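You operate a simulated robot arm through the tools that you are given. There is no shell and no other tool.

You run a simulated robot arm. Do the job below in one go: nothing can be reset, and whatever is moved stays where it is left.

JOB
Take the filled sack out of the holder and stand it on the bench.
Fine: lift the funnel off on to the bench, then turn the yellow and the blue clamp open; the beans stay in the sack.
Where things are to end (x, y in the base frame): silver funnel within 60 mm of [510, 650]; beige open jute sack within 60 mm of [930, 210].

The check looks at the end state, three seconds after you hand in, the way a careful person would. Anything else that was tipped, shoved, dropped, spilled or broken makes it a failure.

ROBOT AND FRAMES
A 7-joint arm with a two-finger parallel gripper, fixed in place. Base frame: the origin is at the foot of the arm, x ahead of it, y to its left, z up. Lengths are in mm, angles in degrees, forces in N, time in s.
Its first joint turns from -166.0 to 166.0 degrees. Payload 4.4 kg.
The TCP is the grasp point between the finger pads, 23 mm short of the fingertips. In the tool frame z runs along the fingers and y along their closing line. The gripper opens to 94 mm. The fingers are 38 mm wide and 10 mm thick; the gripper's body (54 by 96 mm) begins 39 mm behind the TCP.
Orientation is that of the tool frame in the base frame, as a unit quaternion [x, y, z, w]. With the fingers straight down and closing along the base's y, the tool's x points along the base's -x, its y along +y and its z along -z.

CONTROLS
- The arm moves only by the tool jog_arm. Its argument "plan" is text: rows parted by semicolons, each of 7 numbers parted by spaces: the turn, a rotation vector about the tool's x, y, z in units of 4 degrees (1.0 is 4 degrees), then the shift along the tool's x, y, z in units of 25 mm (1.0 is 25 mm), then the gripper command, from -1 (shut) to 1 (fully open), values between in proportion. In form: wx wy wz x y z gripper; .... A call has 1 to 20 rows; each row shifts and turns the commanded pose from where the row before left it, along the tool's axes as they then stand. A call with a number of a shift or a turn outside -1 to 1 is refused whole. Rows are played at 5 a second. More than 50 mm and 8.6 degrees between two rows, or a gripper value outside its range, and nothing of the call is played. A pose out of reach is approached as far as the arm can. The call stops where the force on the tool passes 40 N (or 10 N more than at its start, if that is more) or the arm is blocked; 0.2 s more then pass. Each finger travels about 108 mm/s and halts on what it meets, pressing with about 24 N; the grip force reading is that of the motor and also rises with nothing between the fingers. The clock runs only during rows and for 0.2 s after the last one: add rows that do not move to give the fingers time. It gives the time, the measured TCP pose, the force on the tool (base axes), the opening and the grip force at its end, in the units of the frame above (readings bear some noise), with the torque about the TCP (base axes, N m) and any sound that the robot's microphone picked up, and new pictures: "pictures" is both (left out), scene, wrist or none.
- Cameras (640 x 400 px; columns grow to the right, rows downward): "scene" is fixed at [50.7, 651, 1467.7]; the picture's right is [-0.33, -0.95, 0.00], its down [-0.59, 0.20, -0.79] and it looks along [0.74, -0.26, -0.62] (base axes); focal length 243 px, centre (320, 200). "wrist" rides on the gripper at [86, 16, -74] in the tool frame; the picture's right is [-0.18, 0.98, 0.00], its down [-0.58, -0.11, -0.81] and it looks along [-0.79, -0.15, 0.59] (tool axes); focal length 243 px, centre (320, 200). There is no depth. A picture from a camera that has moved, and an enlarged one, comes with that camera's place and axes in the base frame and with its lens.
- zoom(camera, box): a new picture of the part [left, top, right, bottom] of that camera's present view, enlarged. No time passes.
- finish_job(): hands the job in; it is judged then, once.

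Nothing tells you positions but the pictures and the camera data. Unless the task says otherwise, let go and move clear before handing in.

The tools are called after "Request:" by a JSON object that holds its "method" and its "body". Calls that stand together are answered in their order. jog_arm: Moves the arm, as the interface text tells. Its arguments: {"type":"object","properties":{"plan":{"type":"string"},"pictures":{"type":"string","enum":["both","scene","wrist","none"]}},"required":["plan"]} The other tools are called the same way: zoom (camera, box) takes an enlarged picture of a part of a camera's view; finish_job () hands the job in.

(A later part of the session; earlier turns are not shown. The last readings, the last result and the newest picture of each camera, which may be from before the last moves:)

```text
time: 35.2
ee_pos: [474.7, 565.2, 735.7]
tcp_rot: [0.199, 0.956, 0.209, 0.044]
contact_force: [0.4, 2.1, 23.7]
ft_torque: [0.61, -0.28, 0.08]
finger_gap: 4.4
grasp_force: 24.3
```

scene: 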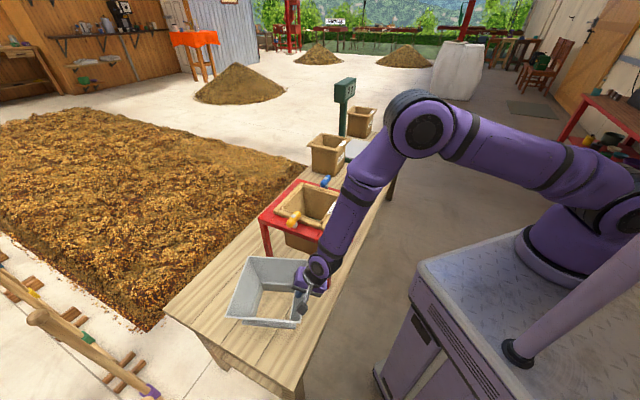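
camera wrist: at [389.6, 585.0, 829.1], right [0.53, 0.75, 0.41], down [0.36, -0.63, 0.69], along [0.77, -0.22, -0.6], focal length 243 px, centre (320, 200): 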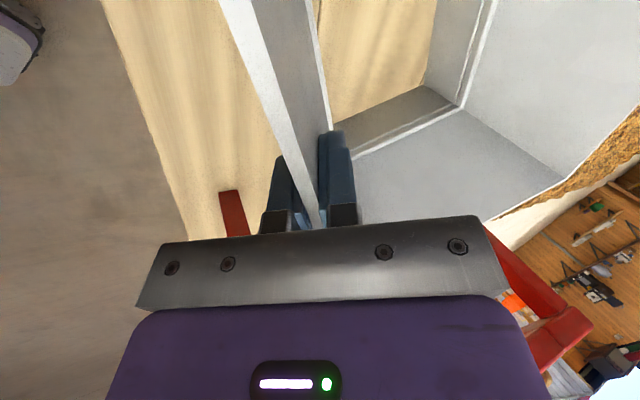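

Touched down a little early, pressing about 27 N. I'll ease up 3 mm and look.

Request:
{"method": "jog_arm", "body": {"plan": "0 0 0 0 0.05 -0.109 -1; 0 0 0 0 0 0 -1; 0 0 0 0 0 0 -1"}}

Request:
{"method": "zoom", "body": {"camera": "scene", "box": [210, 230, 350, 350]}}

```text
time: 36.0
ee_pos: [473.3, 565.1, 736.5]
tcp_rot: [0.199, 0.957, 0.205, 0.043]
contact_force: [0.8, 1.0, -0.1]
ft_torque: [-0.19, -0.21, 0.1]
finger_gap: 4.5
grasp_force: 23.5
camera wrist: at [389.4, 584.5, 808.9], right [0.53, 0.75, 0.4], down [0.36, -0.63, 0.69], along [0.77, -0.22, -0.6], focal length 243 px, centre (320, 200)
```

scene: 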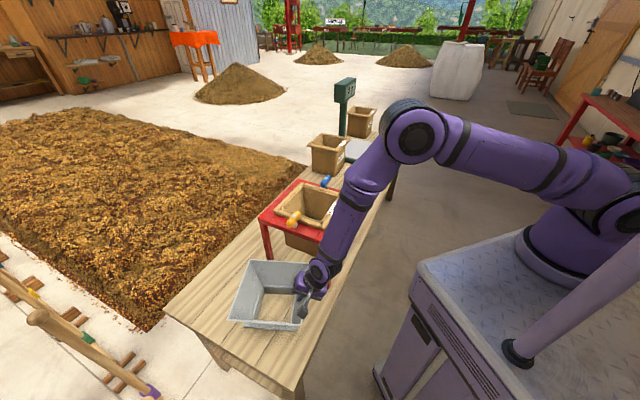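
wrist: 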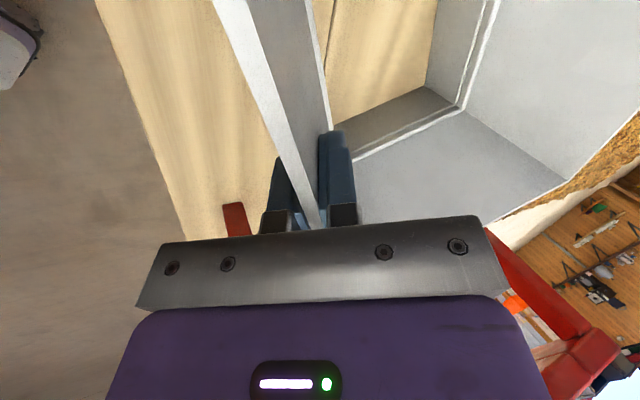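

```text
3.33 times, centred on (280, 290) of scene
camera zoom: at [50.7, 651.0, 1467.7], right [-0.33, -0.95, 0.0], down [-0.59, 0.2, -0.79], along [0.74, -0.26, -0.62], focal length 810 px, centre (453, -100)
```

zoom: 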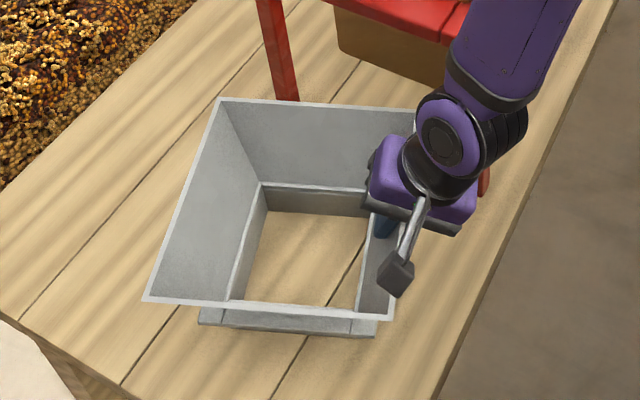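

The funnel now rests on the bench with almost no load on the hand. I'll release and back out along the wall.

Request:
{"method": "jog_arm", "body": {"plan": "0 0 0 0 0 0 -0.6; 0 0 0 0 0 0 -0.2; 0 0 0 0 0 0 -0.2; 0 0 0 0 0 -0.3 -0.2; 0 0 0 0 0 -0.6 -0.2; 0 0 0 0 0 -0.8 -0.2; 0 0 0 0 0 -0.8 -0.2; 0 0 0 0 0 -0.8 -0.2; 0 0 0 0 0 0 -0.2"}}

Request:
{"method": "zoom", "body": {"camera": "scene", "box": [210, 230, 350, 350]}}

```text
time: 38.0
ee_pos: [460.2, 533.3, 812.7]
tcp_rot: [0.199, 0.957, 0.205, 0.043]
contact_force: [1.3, -0.4, 0.9]
ft_torque: [0.03, 0.0, 0.02]
finger_gap: 37.6
grasp_force: 0.0
camera wrist: at [376.2, 554.2, 884.9], right [0.53, 0.75, 0.41], down [0.36, -0.63, 0.69], along [0.77, -0.22, -0.6], focal length 243 px, centre (320, 200)
```

scene: 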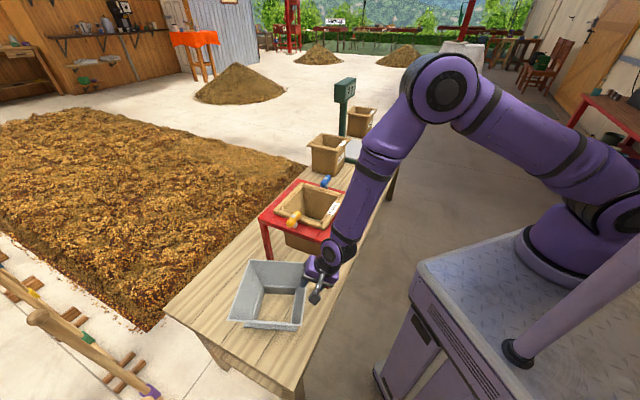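
wrist: 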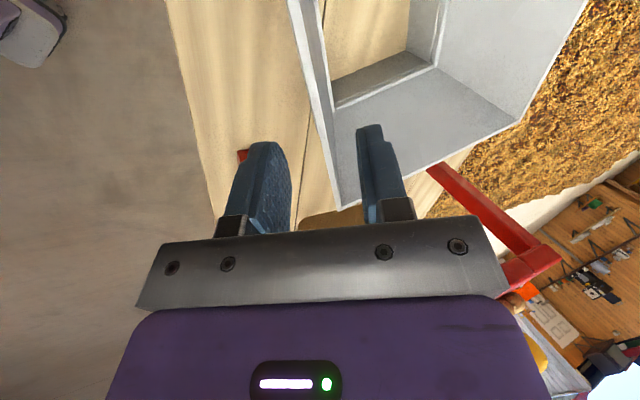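

```text
3.33 times, centred on (280, 290) of scene
camera zoom: at [50.7, 651.0, 1467.7], right [-0.33, -0.95, 0.0], down [-0.59, 0.2, -0.79], along [0.74, -0.26, -0.62], focal length 810 px, centre (453, -100)
```

zoom: 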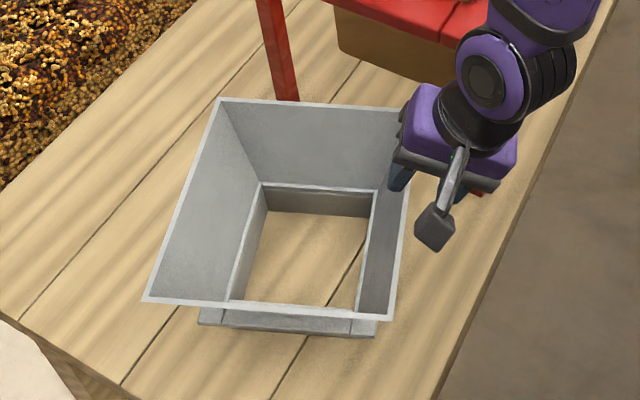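

The funnel stands at about [511, 650], as wanted. Now I rise, level the hand, and yaw it to match the holder so I can look at the yellow clamp.

Request:
{"method": "jog_arm", "body": {"plan": "0 0 0 0 0 -1 -0.2; 0 0 0 0 0.3 -0.91 0.05; 0 0 0 0 0.413 -0.91 0.05; 0 0 0 0 0.413 -0.91 0.05; 0 0 0 0 0.413 -0.91 0.05; 0 0 0 0 0.413 -0.91 0.05; 0 0 0 0 0.413 -0.91 0.05; 0 0 0 0 0.413 -0.91 0.05; 0 0 0 0 0.413 -0.91 0.05; 1 0 0 0 0 0 0.05; 1 0 0 0 0 0 0.05; 1 0 0 0 0 0 0.05; 1 0 0 0 0 0 0.05; 1 0 0 0 0 0 0.05; 1 0 0 0 0 0 0.05; 0 0 0 0 0 0 0.05", "pictures": "none"}}

```text
time: 41.4
ee_pos: [456.6, 521.6, 1037.9]
tcp_rot: [0.204, 0.979, 0.006, 0.0]
contact_force: [-0.4, 0.2, 0.0]
ft_torque: [-0.01, -0.04, -0.01]
finger_gap: 49.2
grasp_force: 0.1
```

Request:
{"method": "jog_arm", "body": {"plan": "0 0 0 -0.823 0.44 0 0.05; 0 0 0 -0.823 0.44 0 0.05; 0 0 0 -0.823 0.44 0 0.05; 0 0 0 -0.823 0.44 0 0.05; 0 0 0 -0.823 0.44 0 0.05; 0 0 0 -0.823 0.44 0 0.05; 0 0 0 -0.823 0.44 0 0.05; 0 0 0 -0.823 0.44 0 0.05; 0 0 0.9 0 0 0 0.05; 0 0 0.9 0 0 0 0.05; 0 0 0.9 0 0 0 0.05; 0 0 0.9 0 0 0 0.05; 0 0 0.9 0 0 0 0.05; 0 0 0.9 0 0 0 0.05; 0 0 0 0 0 0 0.05"}}

Request:
{"method": "zoom", "body": {"camera": "wrist", "box": [200, 80, 460, 240]}}

Request:
{"method": "zoom", "body": {"camera": "scene", "box": [250, 160, 370, 260]}}

```text
time: 44.6
ee_pos: [641.6, 535.8, 1034.1]
tcp_rot: [0.383, 0.924, 0.002, 0.0]
contact_force: [0.7, -1.0, 0.0]
ft_torque: [-0.02, 0.01, -0.01]
finger_gap: 49.5
grasp_force: 0.1
camera wrist: at [592.7, 609.4, 1107.3], right [0.83, 0.56, 0.01], down [0.33, -0.49, 0.8], along [0.46, -0.66, -0.59], focal length 243 px, centre (320, 200)
```

scene: 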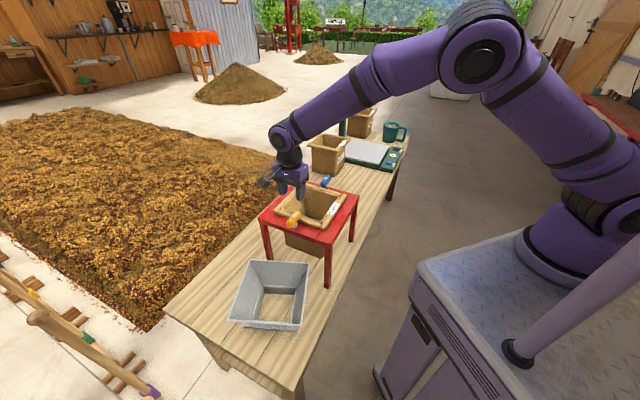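
wrist: 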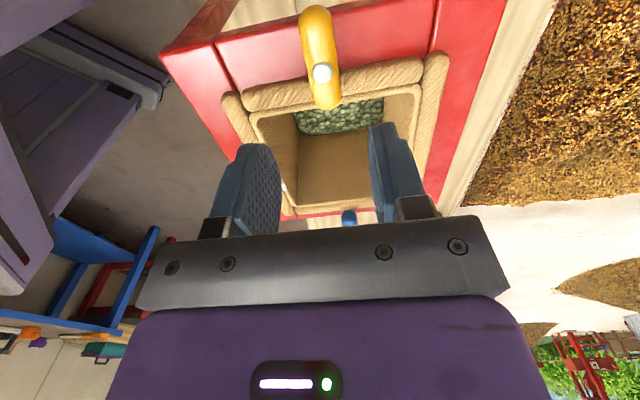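

```text
2.46 times, centred on (330, 160) of wrist
camera zoom: at [592.7, 609.4, 1107.3], right [0.83, 0.56, 0.01], down [0.33, -0.49, 0.8], along [0.46, -0.66, -0.59], focal length 597 px, centre (295, 298)
```

zoom: 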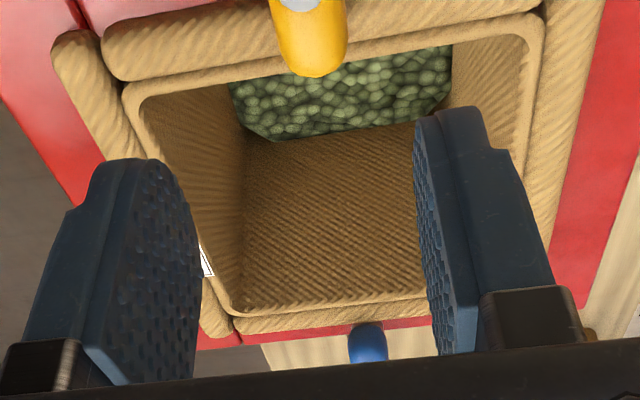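

```text
4.00 times, centred on (310, 210) of scene
camera zoom: at [50.7, 651.0, 1467.7], right [-0.33, -0.95, 0.0], down [-0.59, 0.2, -0.79], along [0.74, -0.26, -0.62], focal length 972 px, centre (360, 160)
```

zoom: 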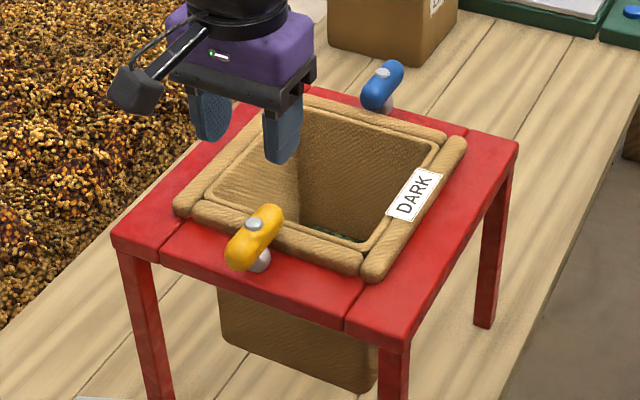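

The clamp is a capsule bar about 73 mm long and 26 mm thick on a post at about [643, 537]; its top is near z 928 and the rim roll's top near z 900. I'll descend over it with the fingers straddling the bar.

Request:
{"method": "jog_arm", "body": {"plan": "0 0 0 0 0.08 0.8 0.05; 0 0 0 0 0 0.8 0.05; 0 0 0 0 0 0.8 0.05; 0 0 0 0 0 0.8 0.05; 0 0 0 0 0 0.3 0.05; 0 0 0 0 0 0 0.05"}}

Request:
{"method": "zoom", "body": {"camera": "wrist", "box": [220, 80, 420, 240]}}

Request:
{"method": "zoom", "body": {"camera": "scene", "box": [250, 150, 370, 250]}}

```text
time: 46.0
ee_pos: [642.5, 539.3, 947.6]
tcp_rot: [0.383, 0.924, 0.002, 0.0]
contact_force: [-0.3, 0.7, 0.2]
ft_torque: [-0.03, 0.0, -0.03]
finger_gap: 49.5
grasp_force: 0.1
camera wrist: at [594.8, 611.5, 1020.1], right [0.83, 0.56, 0.01], down [0.33, -0.49, 0.8], along [0.46, -0.66, -0.59], focal length 243 px, centre (320, 200)
```

scene: 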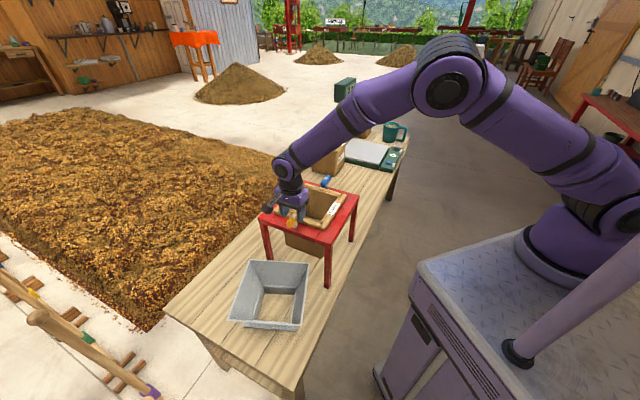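
wrist: 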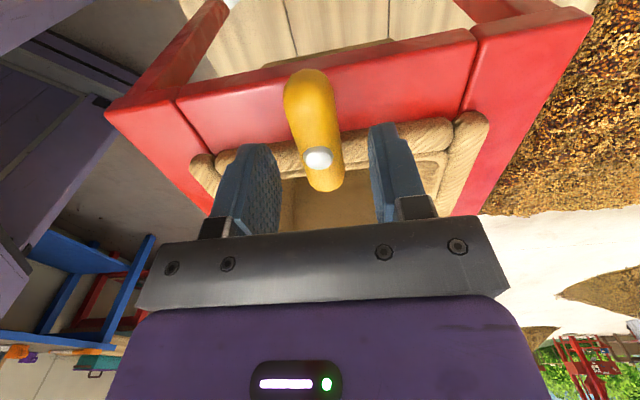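

```text
2.50 times, centred on (320, 160) of wrist
camera zoom: at [594.8, 611.5, 1020.1], right [0.83, 0.56, 0.01], down [0.33, -0.49, 0.8], along [0.46, -0.66, -0.59], focal length 606 px, centre (320, 300)
```

zoom: 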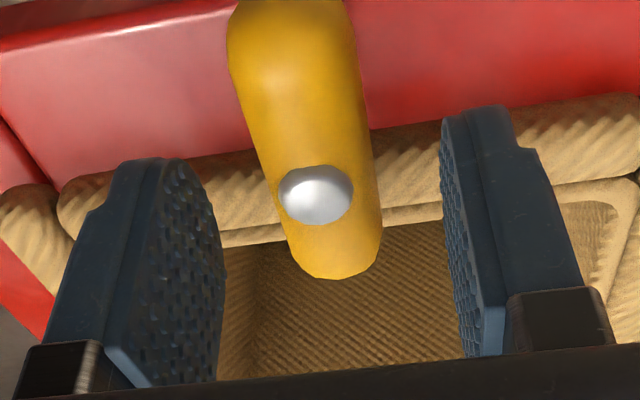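

```text
4.00 times, centred on (310, 200) of scene
camera zoom: at [50.7, 651.0, 1467.7], right [-0.33, -0.95, 0.0], down [-0.59, 0.2, -0.79], along [0.74, -0.26, -0.62], focal length 972 px, centre (360, 200)
```

zoom: 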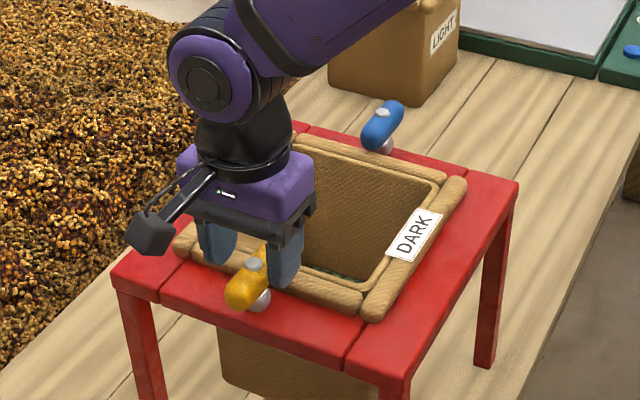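

The bar is centred between the fingers. I'll go down 16 mm (tips just above the rim roll) and close on the bar.

Request:
{"method": "jog_arm", "body": {"plan": "0 0 0 0 0 0.32 0.05; 0 0 0 0 0 0.32 0.05; 0 0 0 0 0 0 0.05; 0 0 0 0 0 0 -0.3; 0 0 0 0 0 0 -0.6; 0 0 0 0 0 0 -0.6; 0 0 0 0 0 0 -0.6"}}

Request:
{"method": "zoom", "body": {"camera": "wrist", "box": [220, 80, 420, 240]}}

Request:
{"method": "zoom", "body": {"camera": "scene", "box": [270, 170, 340, 240]}}

```text
time: 47.6
ee_pos: [644.1, 538.1, 930.2]
tcp_rot: [0.383, 0.924, 0.001, 0.001]
contact_force: [-8.5, -9.0, 1.6]
ft_torque: [-0.7, 0.83, 0.08]
finger_gap: 23.7
grasp_force: 45.4
camera wrist: at [594.5, 610.9, 1003.8], right [0.83, 0.56, 0.0], down [0.33, -0.49, 0.8], along [0.46, -0.66, -0.59], focal length 243 px, centre (320, 200)
```

scene: 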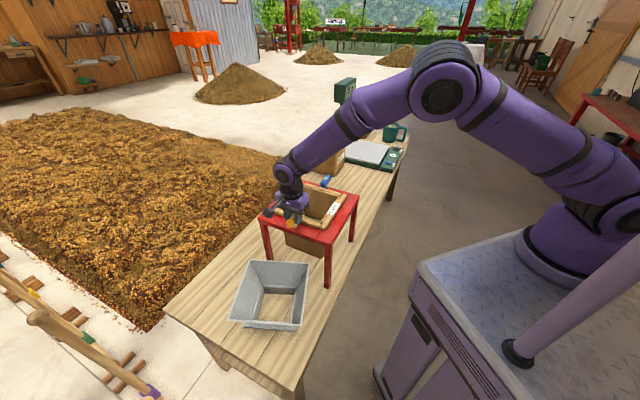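
wrist: 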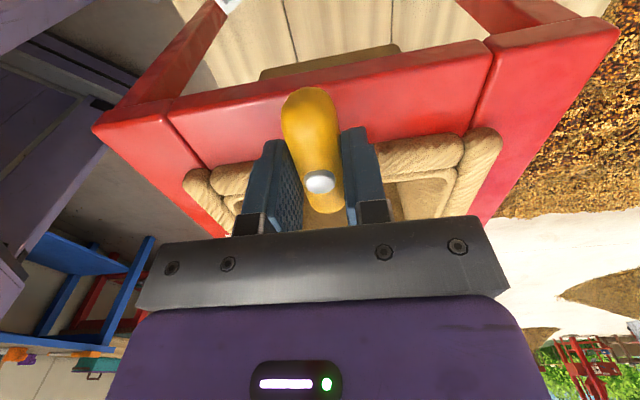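

```text
2.50 times, centred on (320, 160) of wrist
camera zoom: at [594.5, 610.9, 1003.8], right [0.83, 0.56, 0.0], down [0.33, -0.49, 0.8], along [0.46, -0.66, -0.59], focal length 606 px, centre (320, 300)
```

zoom: 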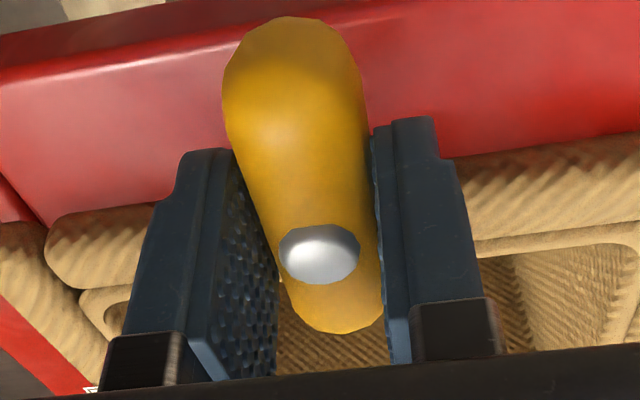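

```text
5.71 times, centred on (305, 205) of scene
camera zoom: at [50.7, 651.0, 1467.7], right [-0.33, -0.95, 0.0], down [-0.59, 0.2, -0.79], along [0.74, -0.26, -0.62], focal length 1389 px, centre (406, 171)
```

zoom: 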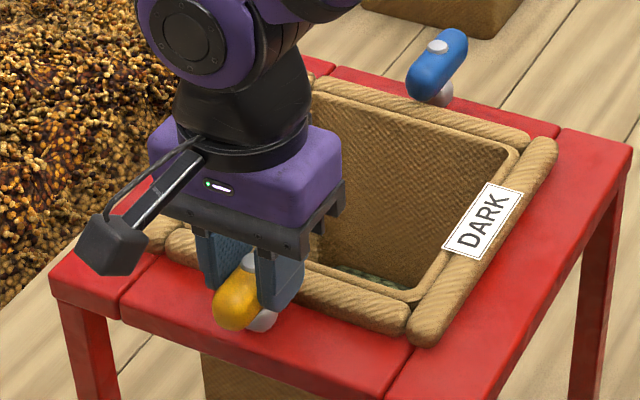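

Gripped (gap 23.7 mm), with a small sideways load. I'll relieve that and try a few degrees of turn in the arm's free direction, watching torque.

Request:
{"method": "jog_arm", "body": {"plan": "0 0 0 0 -0.04 0 -0.6; 0 0 -0.5 0 0 0 -0.6; 0 0 -0.5 0 0 0 -0.6; 0 0 -0.5 0 0 0 -0.6; 0 0 -0.5 0 0 0 -0.6; 0 0 0 0 0 0 -0.6", "pictures": "wrist"}}

Request:
{"method": "zoom", "body": {"camera": "wrist", "box": [220, 80, 420, 240]}}

```text
time: 49.0
ee_pos: [643.0, 536.9, 931.3]
tcp_rot: [0.318, 0.948, 0.004, 0.001]
contact_force: [2.9, 0.1, -0.8]
ft_torque: [-0.14, 1.25, -0.02]
finger_gap: 24.1
grasp_force: 45.4
camera wrist: at [584.8, 603.2, 1003.8], right [0.74, 0.67, 0.01], down [0.4, -0.44, 0.81], along [0.55, -0.59, -0.59], focal length 243 px, centre (320, 200)
```

wrist: 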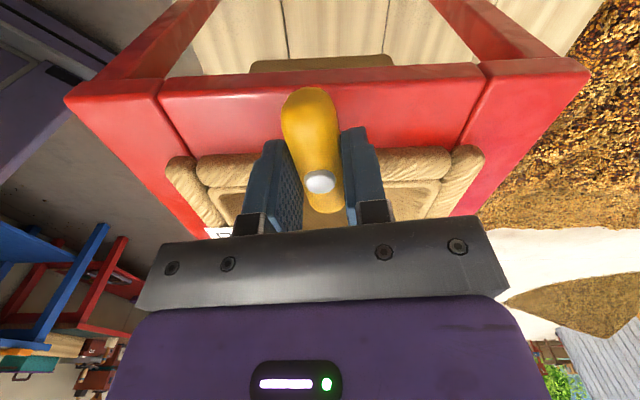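

```text
2.50 times, centred on (320, 160) of wrist
camera zoom: at [584.8, 603.2, 1003.8], right [0.74, 0.67, 0.01], down [0.4, -0.44, 0.81], along [0.55, -0.59, -0.59], focal length 606 px, centre (320, 300)
```

zoom: 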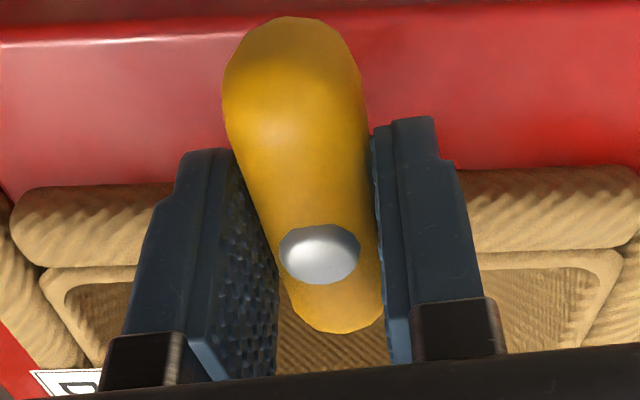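

The bar turns freely with the hand. I'll continue in the same direction to about 50°.

Request:
{"method": "jog_arm", "body": {"plan": "0 0 -0.7 0 0 0 -0.6; 0 0 -0.9 0 0 0 -0.6; 0 0 -0.9 0 0 0 -0.6; 0 0 -0.9 0 0 0 -0.6; 0 0 -0.9 0 0 0 -0.6; 0 0 -0.9 0 0 0 -0.6; 0 0 -0.9 0 0 0 -0.6; 0 0 -0.9 0 0 0 -0.6; 0 0 -0.9 0 0 0 -0.6; 0 0 -0.9 0 0 0 -0.6; 0 0 -0.7 0 0 0 -0.6; 0 0 0 0 0 0 -0.6"}}

Request:
{"method": "zoom", "body": {"camera": "wrist", "box": [220, 80, 420, 240]}}

Request:
{"method": "zoom", "body": {"camera": "scene", "box": [270, 170, 340, 240]}}

```text
time: 51.6
ee_pos: [642.5, 538.4, 930.9]
tcp_rot: [-0.008, 1.0, 0.003, 0.003]
contact_force: [13.7, 8.3, 4.1]
ft_torque: [-0.72, 0.34, 0.0]
finger_gap: 23.6
grasp_force: 44.9
camera wrist: at [557.4, 553.3, 1003.4], right [0.17, 0.99, 0.01], down [0.58, -0.1, 0.81], along [0.8, -0.13, -0.59], focal length 243 px, centre (320, 200)
```

scene: 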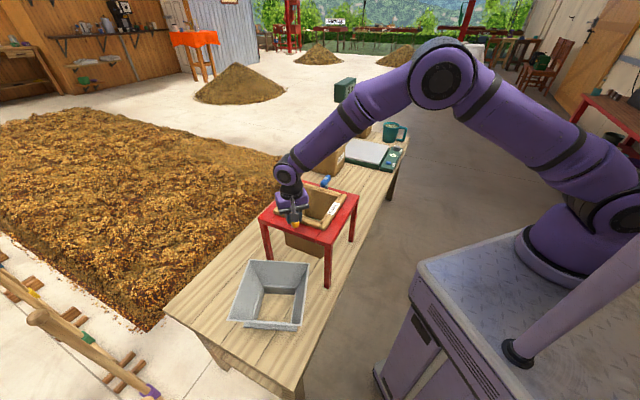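
wrist: 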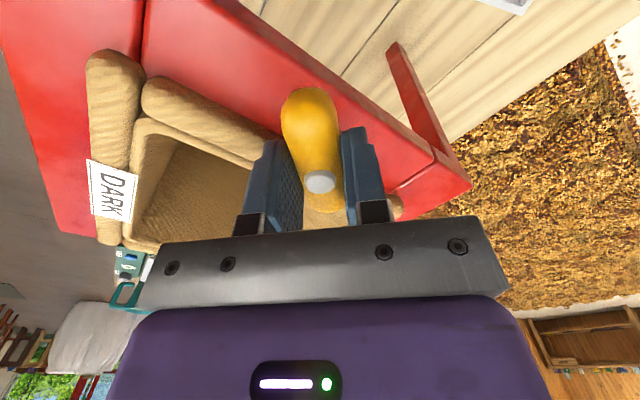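

```text
2.50 times, centred on (320, 160) of wrist
camera zoom: at [557.4, 553.3, 1003.4], right [0.17, 0.99, 0.01], down [0.58, -0.1, 0.81], along [0.8, -0.13, -0.59], focal length 606 px, centre (320, 300)
```

zoom: 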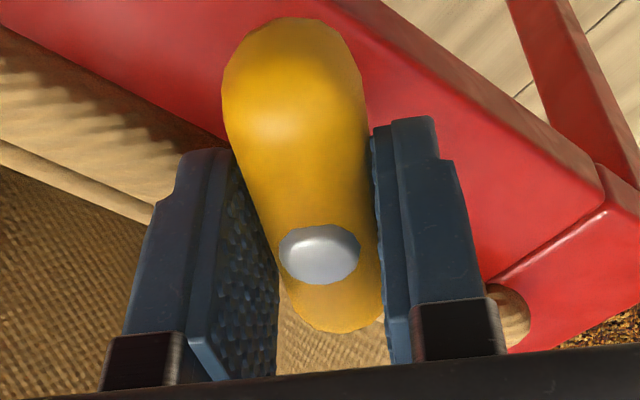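

```text
5.71 times, centred on (305, 205) of scene
camera zoom: at [50.7, 651.0, 1467.7], right [-0.33, -0.95, 0.0], down [-0.59, 0.2, -0.79], along [0.74, -0.26, -0.62], focal length 1389 px, centre (406, 171)
```

zoom: 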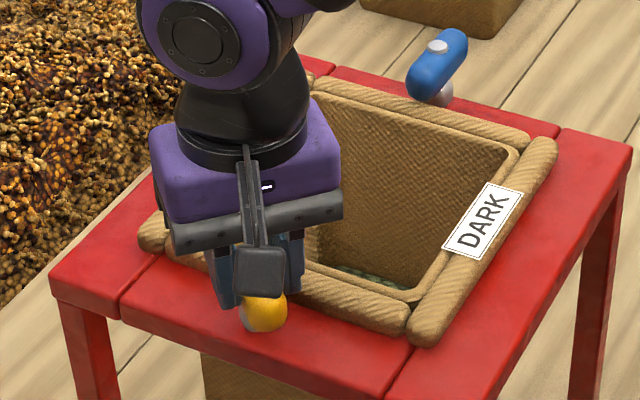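

46° done; a small side load shows the tool centre is 1–2 mm off the pivot, so I'll correct and finish the quarter turn.

Request:
{"method": "jog_arm", "body": {"plan": "0 0 0 -0.05 0.03 0 -0.6; 0 0 -0.9 0 0 0 -0.6; 0 0 -0.9 0 0 0 -0.6; 0 0 -0.9 0 0 0 -0.6; 0 0 -0.9 0 0 0 -0.6; 0 0 -0.9 0 0 0 -0.6; 0 0 -0.9 0 0 0 -0.6; 0 0 0 0 0 0 -0.6", "pictures": "none"}}

```text
time: 53.4
ee_pos: [643.0, 538.9, 931.0]
tcp_rot: [-0.196, 0.981, 0.003, 0.002]
contact_force: [-3.0, -2.7, 5.9]
ft_torque: [-0.89, 0.44, 0.0]
finger_gap: 23.9
grasp_force: 45.1
```

Request:
{"method": "jog_arm", "body": {"plan": "0 0 -0.9 0 0 0 -0.6; 0 0 -0.9 0 0 0 -0.6; 0 0 -0.9 0 0 0 -0.6; 0 0 -0.9 0 0 0 -0.6; 0 0 -0.9 0 0 0 -0.6; 0 0 -0.9 0 0 0 -0.6; 0 0 0 0 0 0 -0.6"}}

Request:
{"method": "zoom", "body": {"camera": "wrist", "box": [220, 80, 420, 240]}}

Request:
{"method": "zoom", "body": {"camera": "scene", "box": [270, 170, 340, 240]}}

```text
time: 55.0
ee_pos: [643.8, 539.0, 930.8]
tcp_rot: [-0.377, 0.926, 0.002, 0.003]
contact_force: [-5.2, 0.9, 0.1]
ft_torque: [-0.67, 0.6, 0.04]
finger_gap: 24.0
grasp_force: 44.6
camera wrist: at [570.7, 490.3, 1003.2], right [-0.55, 0.83, 0.0], down [0.49, 0.32, 0.81], along [0.67, 0.45, -0.59], focal length 243 px, centre (320, 200)
```

scene: 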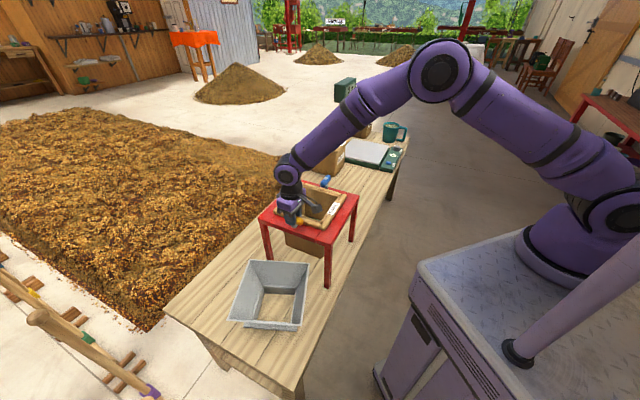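
wrist: 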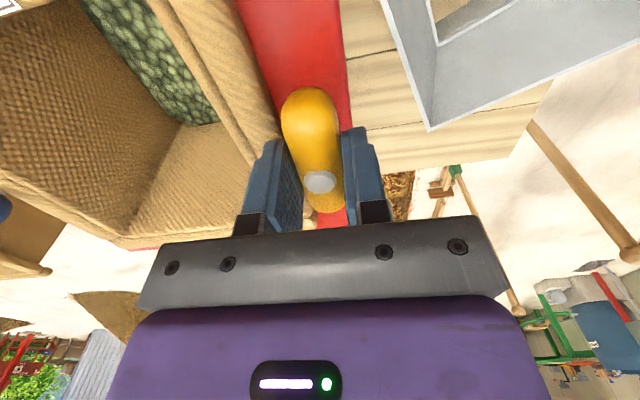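

```text
2.50 times, centred on (320, 160) of wrist
camera zoom: at [570.7, 490.3, 1003.2], right [-0.55, 0.83, 0.0], down [0.49, 0.32, 0.81], along [0.67, 0.45, -0.59], focal length 606 px, centre (320, 300)
```

zoom: 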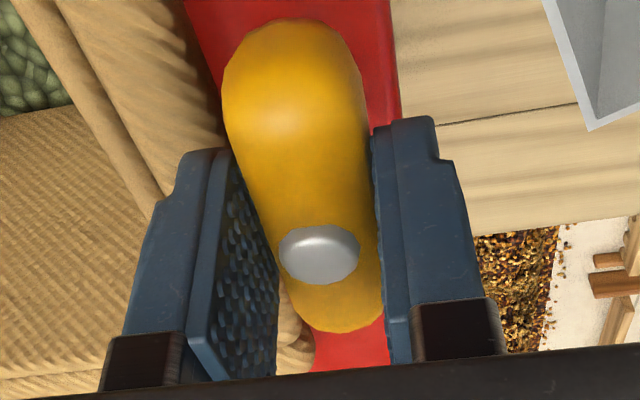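

```text
5.71 times, centred on (305, 205) of scene
camera zoom: at [50.7, 651.0, 1467.7], right [-0.33, -0.95, 0.0], down [-0.59, 0.2, -0.79], along [0.74, -0.26, -0.62], focal length 1389 px, centre (406, 171)
```

zoom: 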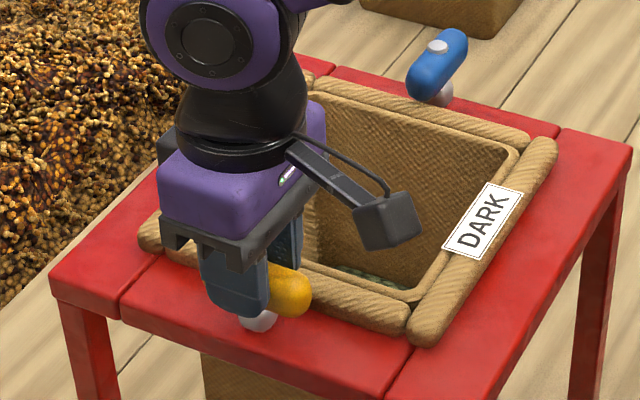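

The yellow clamp now lies parallel to the frame edge, clear of the rim roll. I'll release with a small opening and lift straight up.

Request:
{"method": "jog_arm", "body": {"plan": "0 0 0 0 0 0 -0.3; 0 0 0 0 0 0 -0.2; 0 0 0 0 0 0 -0.2; 0 0 0 0 0 -0.4 -0.2; 0 0 0 0 0 -0.8 -0.2; 0 0 0 0 0 -1 -0.2; 0 0 0 0 0 -1 -0.1; 0 0 0 0 0 -1 0; 0 0 0 0 0 0 0.05"}}

Request:
{"method": "zoom", "body": {"camera": "scene", "box": [250, 160, 370, 260]}}

Request:
{"method": "zoom", "body": {"camera": "wrist", "box": [160, 0, 420, 200]}}

```text
time: 57.0
ee_pos: [643.9, 538.3, 1035.7]
tcp_rot: [-0.375, 0.927, 0.002, 0.003]
contact_force: [0.5, -0.3, -0.7]
ft_torque: [-0.02, 0.0, 0.0]
finger_gap: 49.3
grasp_force: 0.1
camera wrist: at [571.3, 489.6, 1108.2], right [-0.55, 0.83, 0.0], down [0.49, 0.32, 0.81], along [0.67, 0.45, -0.59], focal length 243 px, centre (320, 200)
```

scene: 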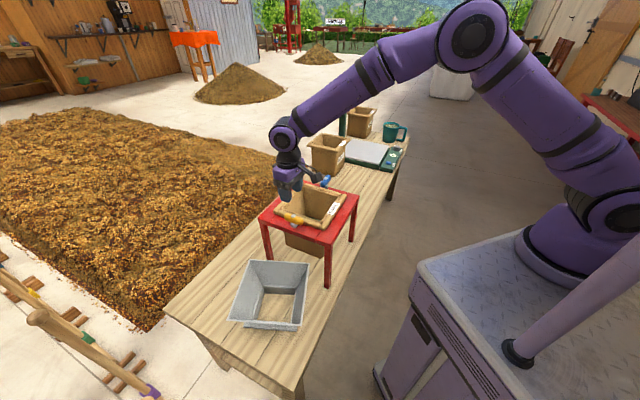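
wrist: 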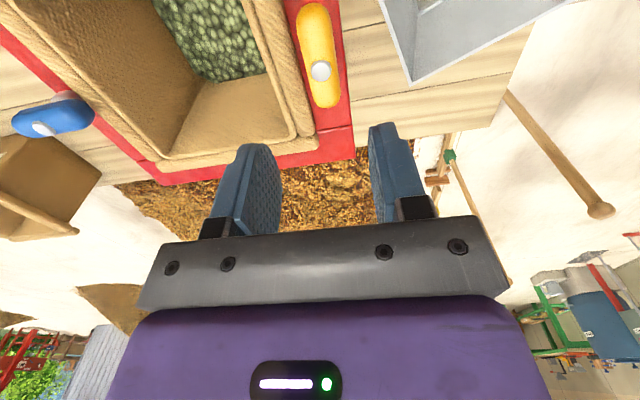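

```text
4.00 times, centred on (310, 210) of scene
camera zoom: at [50.7, 651.0, 1467.7], right [-0.33, -0.95, 0.0], down [-0.59, 0.2, -0.79], along [0.74, -0.26, -0.62], focal length 972 px, centre (360, 160)
```

zoom: 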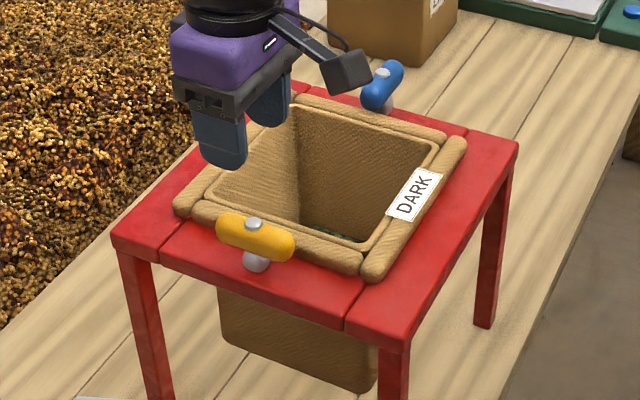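

```text
2.00 times, centred on (290, 100) of wrist
camera zoom: at [571.3, 489.6, 1108.2], right [-0.55, 0.83, 0.0], down [0.49, 0.32, 0.81], along [0.67, 0.45, -0.59], focal length 485 px, centre (380, 400)
```

zoom: 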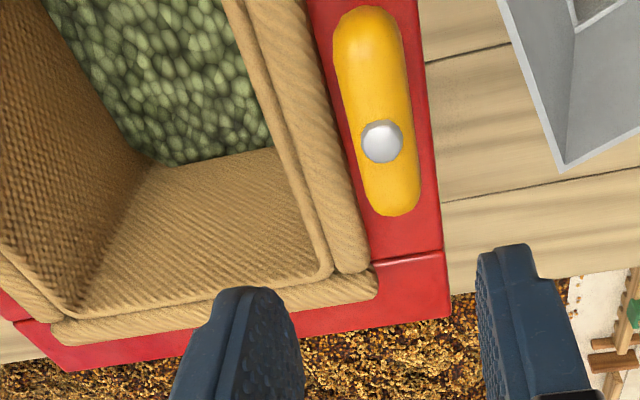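

The yellow clamp is open. Now I turn the hand back to the 45° heading and carry it over to the blue clamp near [818, 361].

Request:
{"method": "jog_arm", "body": {"plan": "0 0 1 0 0 0 0.05; 0 0 1 0 0 0 0.05; 0 0 1 0 0 0 0.05; 0 0 1 0 0 0 0.05; 0 0 1 0 0 0 0.05; 0 0 1 0 0 0 0.05; 0 0 1 0 0 0 0.05; 0 0 1 0 0 0 0.05; 0 0 1 0 0 0 0.05; 0 0 1 0 0 0 0.05; 0 0 1 0 0 0 0.05; 0 0 1 0 0 0 0.05; 0 0 1 0 0 0 0.05; 0 0 1 0 0 0 0.05; 0 0 1 0 0 0 0.05; 0 0 1 0 0 0 0.05; 0 0 1 0 0 0 0.05; 0 0 1 0 0 0 0.05; 0 0 1 0 0 0 0.05; 0 0 1 0 0 0 0.05", "pictures": "none"}}

Request:
{"method": "jog_arm", "body": {"plan": "0 0 1 0 0 0 0.05; 0 0 1 0 0 0 0.05; 0 0 0.2 0 0 0 0.05; 0 0 0 -0.9 0 0 0.05; 0 0 0 -0.9 0 0 0.05; 0 0 0 -0.9 0 0 0.05; 0 0 0 -0.9 0 0 0.05; 0 0 0 -0.9 0 0 0.05; 0 0 0 -0.9 0 0 0.05; 0 0 0 -0.9 0 0 0.05; 0 0 0 -0.9 0 0 0.05; 0 0 0 -0.9 0 0 0.05; 0 0 0 -0.9 0 0 0.05; 0 0 0 -0.9 0 0 0.05; 0 0 0 0 0 0 0.05"}}

Request:
{"method": "zoom", "body": {"camera": "scene", "box": [270, 140, 370, 230]}}

Request:
{"method": "zoom", "body": {"camera": "wrist", "box": [200, 0, 460, 200]}}

```text
time: 61.2
ee_pos: [644.4, 537.3, 1035.1]
tcp_rot: [0.309, 0.951, 0.004, 0.001]
contact_force: [0.4, -0.8, 0.5]
ft_torque: [0.01, -0.04, -0.02]
finger_gap: 49.2
grasp_force: 0.0
```

```text
time: 64.4
ee_pos: [820.6, 362.4, 1035.2]
tcp_rot: [0.38, 0.925, 0.003, 0.001]
contact_force: [0.7, 0.7, -0.3]
ft_torque: [0.03, 0.04, 0.0]
finger_gap: 49.5
grasp_force: 0.0
camera wrist: at [770.8, 436.2, 1108.3], right [0.82, 0.57, 0.01], down [0.33, -0.49, 0.8], along [0.46, -0.66, -0.59], focal length 243 px, centre (320, 200)
```

scene: 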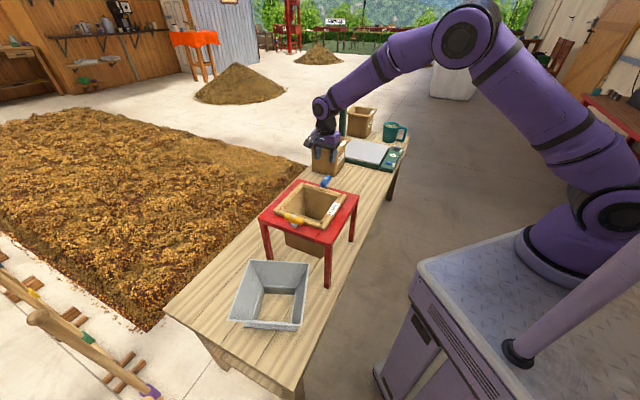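
wrist: 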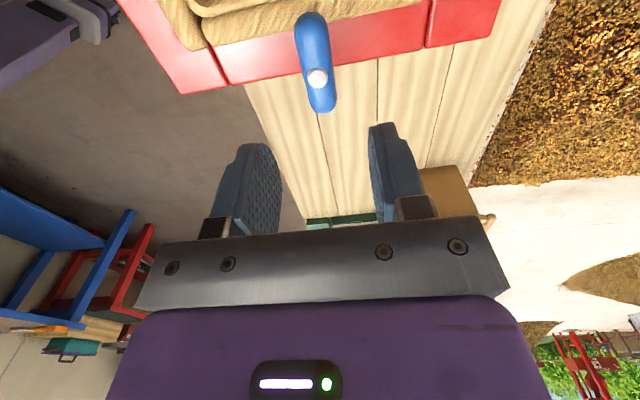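

```text
4.44 times, centred on (320, 185) of scene
camera zoom: at [50.7, 651.0, 1467.7], right [-0.33, -0.95, 0.0], down [-0.59, 0.2, -0.79], along [0.74, -0.26, -0.62], focal length 1080 px, centre (320, 267)
```

zoom: 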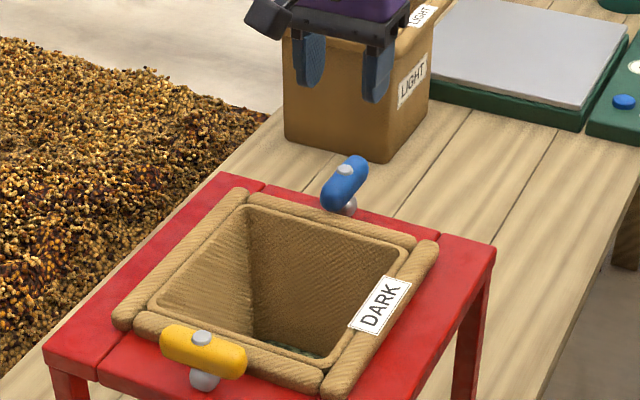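

```text
2.00 times, centred on (330, 100) of wrist
camera zoom: at [770.8, 436.2, 1108.3], right [0.82, 0.57, 0.01], down [0.33, -0.49, 0.8], along [0.46, -0.66, -0.59], focal length 485 px, centre (300, 400)
```

zoom: 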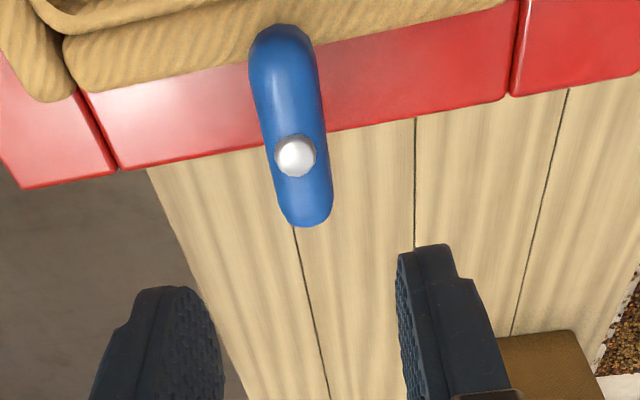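

The blue clamp's post is at about [821, 360]. I'll make the small correction, descend over it, and close as before.

Request:
{"method": "jog_arm", "body": {"plan": "0 0 0 -0.08 -0.04 0.8 0.05; 0 0 0 0 0 0.8 0.05; 0 0 0 0 0 0.8 0.05; 0 0 0 0 0 0.8 0.05; 0 0 0 0 0 0.4 0.05; 0 0 0 0 0 0 0.05"}}

Request:
{"method": "zoom", "body": {"camera": "wrist", "box": [220, 80, 420, 240]}}

```text
time: 65.8
ee_pos: [820.4, 361.7, 944.0]
tcp_rot: [0.381, 0.925, 0.003, 0.0]
contact_force: [0.0, 0.3, -0.4]
ft_torque: [0.0, 0.0, 0.01]
finger_gap: 49.4
grasp_force: 0.2
camera wrist: at [770.9, 435.1, 1018.0], right [0.82, 0.57, 0.01], down [0.33, -0.49, 0.8], along [0.46, -0.66, -0.59], focal length 243 px, centre (320, 200)
```

scene: 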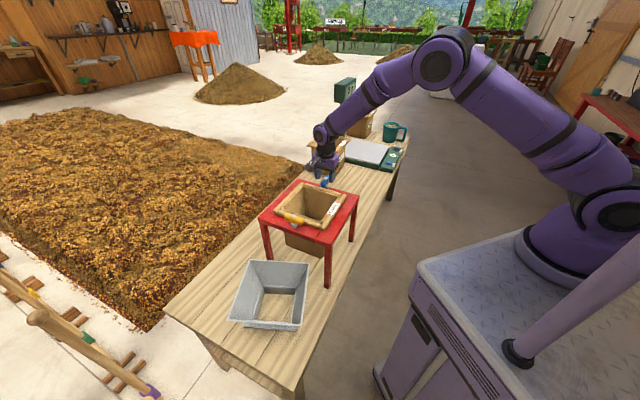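
wrist: 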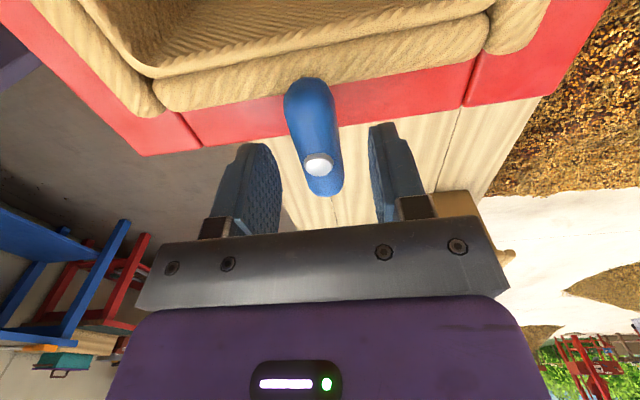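

```text
2.50 times, centred on (320, 160) of wrist
camera zoom: at [770.9, 435.1, 1018.0], right [0.82, 0.57, 0.01], down [0.33, -0.49, 0.8], along [0.46, -0.66, -0.59], focal length 606 px, centre (320, 300)
```

zoom: 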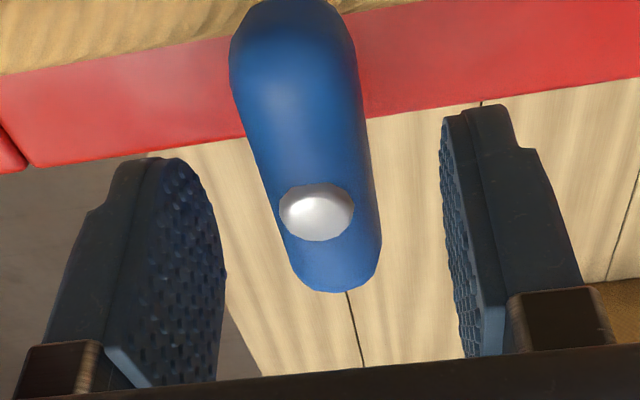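

Request:
{"method": "jog_arm", "body": {"plan": "0 0 0 0 -0.02 0.28 0.05; 0 0 0 0 0 0.28 0.05; 0 0 0 0 0 0 0.05; 0 0 0 0 0 0 -0.3; 0 0 0 0 0 0 -0.6; 0 0 0 0 0 0 -0.6; 0 0 0 0 0 0 -0.6", "pictures": "wrist"}}

```text
time: 67.4
ee_pos: [819.6, 360.5, 932.0]
tcp_rot: [0.381, 0.925, 0.003, 0.0]
contact_force: [-11.0, -10.2, 3.2]
ft_torque: [-0.72, 0.85, -0.05]
finger_gap: 24.0
grasp_force: 45.4
camera wrist: at [770.5, 434.2, 1004.5], right [0.82, 0.57, 0.0], down [0.34, -0.49, 0.8], along [0.46, -0.66, -0.59], focal length 243 px, centre (320, 200)
```

wrist: 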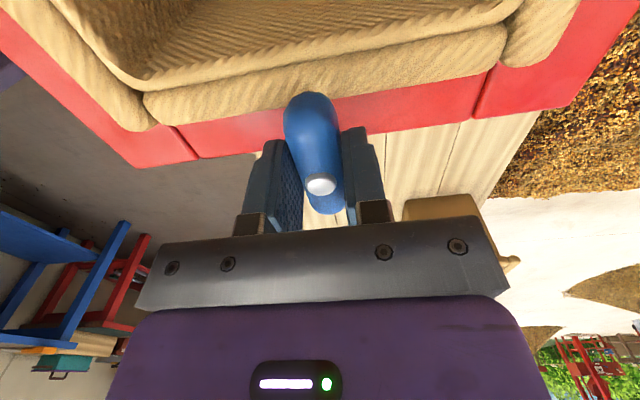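

Gripped the blue bar. I'll ease off the side load and turn it the same way in steps.

Request:
{"method": "jog_arm", "body": {"plan": "0 0 0 0 -0.05 0 -0.6; 0 0 -0.5 0 0 0 -0.6; 0 0 -0.5 0 0 0 -0.6; 0 0 -0.7 0 0 0 -0.6; 0 0 -0.8 0 0 0 -0.6; 0 0 -0.9 0 0 0 -0.6; 0 0 -0.9 0 0 0 -0.6; 0 0 0 0 0 0 -0.6", "pictures": "wrist"}}

```text
time: 69.2
ee_pos: [818.8, 361.1, 930.0]
tcp_rot: [0.236, 0.972, 0.002, 0.001]
contact_force: [-5.2, -4.2, -2.0]
ft_torque: [-0.27, 1.5, 0.0]
finger_gap: 24.0
grasp_force: 44.7
camera wrist: at [750.8, 415.5, 1004.3], right [0.62, 0.79, 0.01], down [0.46, -0.37, 0.81], along [0.64, -0.49, -0.59], focal length 243 px, centre (320, 200)
```

wrist: 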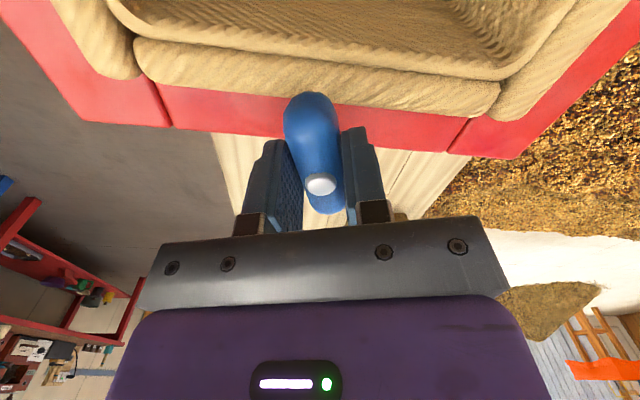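

Request:
{"method": "jog_arm", "body": {"plan": "0 0 0 0.01 -0.02 0 -0.6; 0 0 -0.9 0 0 0 -0.6; 0 0 -0.9 0 0 0 -0.6; 0 0 -0.9 0 0 0 -0.6; 0 0 -0.9 0 0 0 -0.6; 0 0 -0.9 0 0 0 -0.6; 0 0 -0.9 0 0 0 -0.6; 0 0 -0.9 0 0 0 -0.6; 0 0 -0.9 0 0 0 -0.6; 0 0 -0.9 0 0 0 -0.6; 0 0 0 0 0 0 -0.6", "pictures": "wrist"}}

```text
time: 71.6
ee_pos: [818.4, 360.1, 931.6]
tcp_rot: [-0.042, 0.999, 0.003, 0.001]
contact_force: [-4.0, -10.9, 0.7]
ft_torque: [-0.77, 0.39, -0.01]
finger_gap: 23.7
grasp_force: 44.9
camera wrist: at [732.3, 369.0, 1004.1], right [0.1, 1.0, 0.01], down [0.59, -0.06, 0.81], along [0.8, -0.08, -0.59], focal length 243 px, centre (320, 200)
```

wrist: 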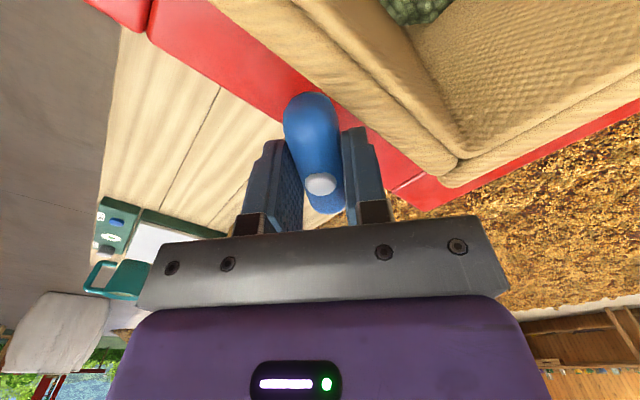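

Request:
{"method": "jog_arm", "body": {"plan": "0 0 0 0 -0.04 0 -0.6; 0 0 -0.9 0 0 0 -0.6; 0 0 -0.9 0 0 0 -0.6; 0 0 -0.9 0 0 0 -0.6; 0 0 -0.9 0 0 0 -0.6; 0 0 -0.9 0 0 0 -0.6; 0 0 -0.9 0 0 0 -0.6; 0 0 -0.9 0 0 0 -0.6; 0 0 -0.9 0 0 0 -0.6; 0 0 -0.9 0 0 0 -0.6; 0 0 -0.9 0 0 0 -0.6; 0 0 -0.9 0 0 0 -0.6; 0 0 0 0 0 0 -0.6"}}

Request:
{"method": "zoom", "body": {"camera": "scene", "box": [280, 140, 380, 220]}}

```text
time: 74.4
ee_pos: [820.0, 359.0, 931.0]
tcp_rot: [-0.379, 0.925, 0.002, 0.002]
contact_force: [-1.6, -19.8, -4.6]
ft_torque: [0.56, -1.1, 0.0]
finger_gap: 23.7
grasp_force: 44.6
camera wrist: at [747.4, 310.0, 1003.8], right [-0.56, 0.83, 0.0], down [0.49, 0.33, 0.81], along [0.67, 0.45, -0.59], focal length 243 px, centre (320, 200)
```

scene: 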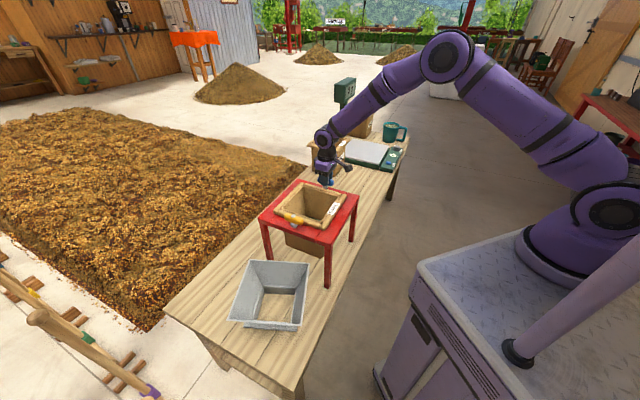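
wrist: 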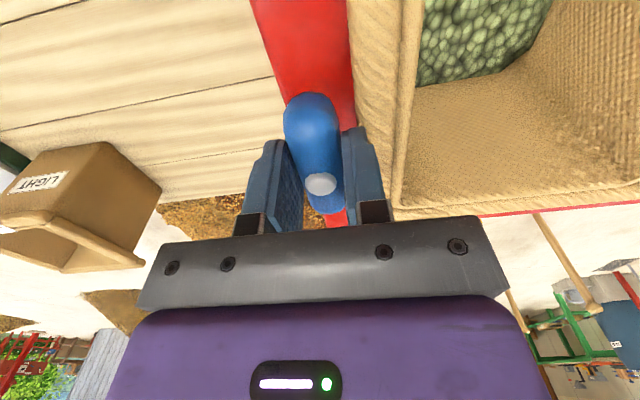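

```text
5.00 times, centred on (330, 180) of scene
camera zoom: at [50.7, 651.0, 1467.7], right [-0.33, -0.95, 0.0], down [-0.59, 0.2, -0.79], along [0.74, -0.26, -0.62], focal length 1216 px, centre (270, 300)
```

zoom: 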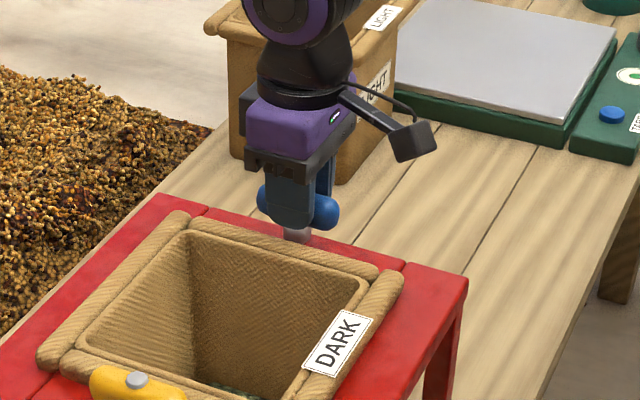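

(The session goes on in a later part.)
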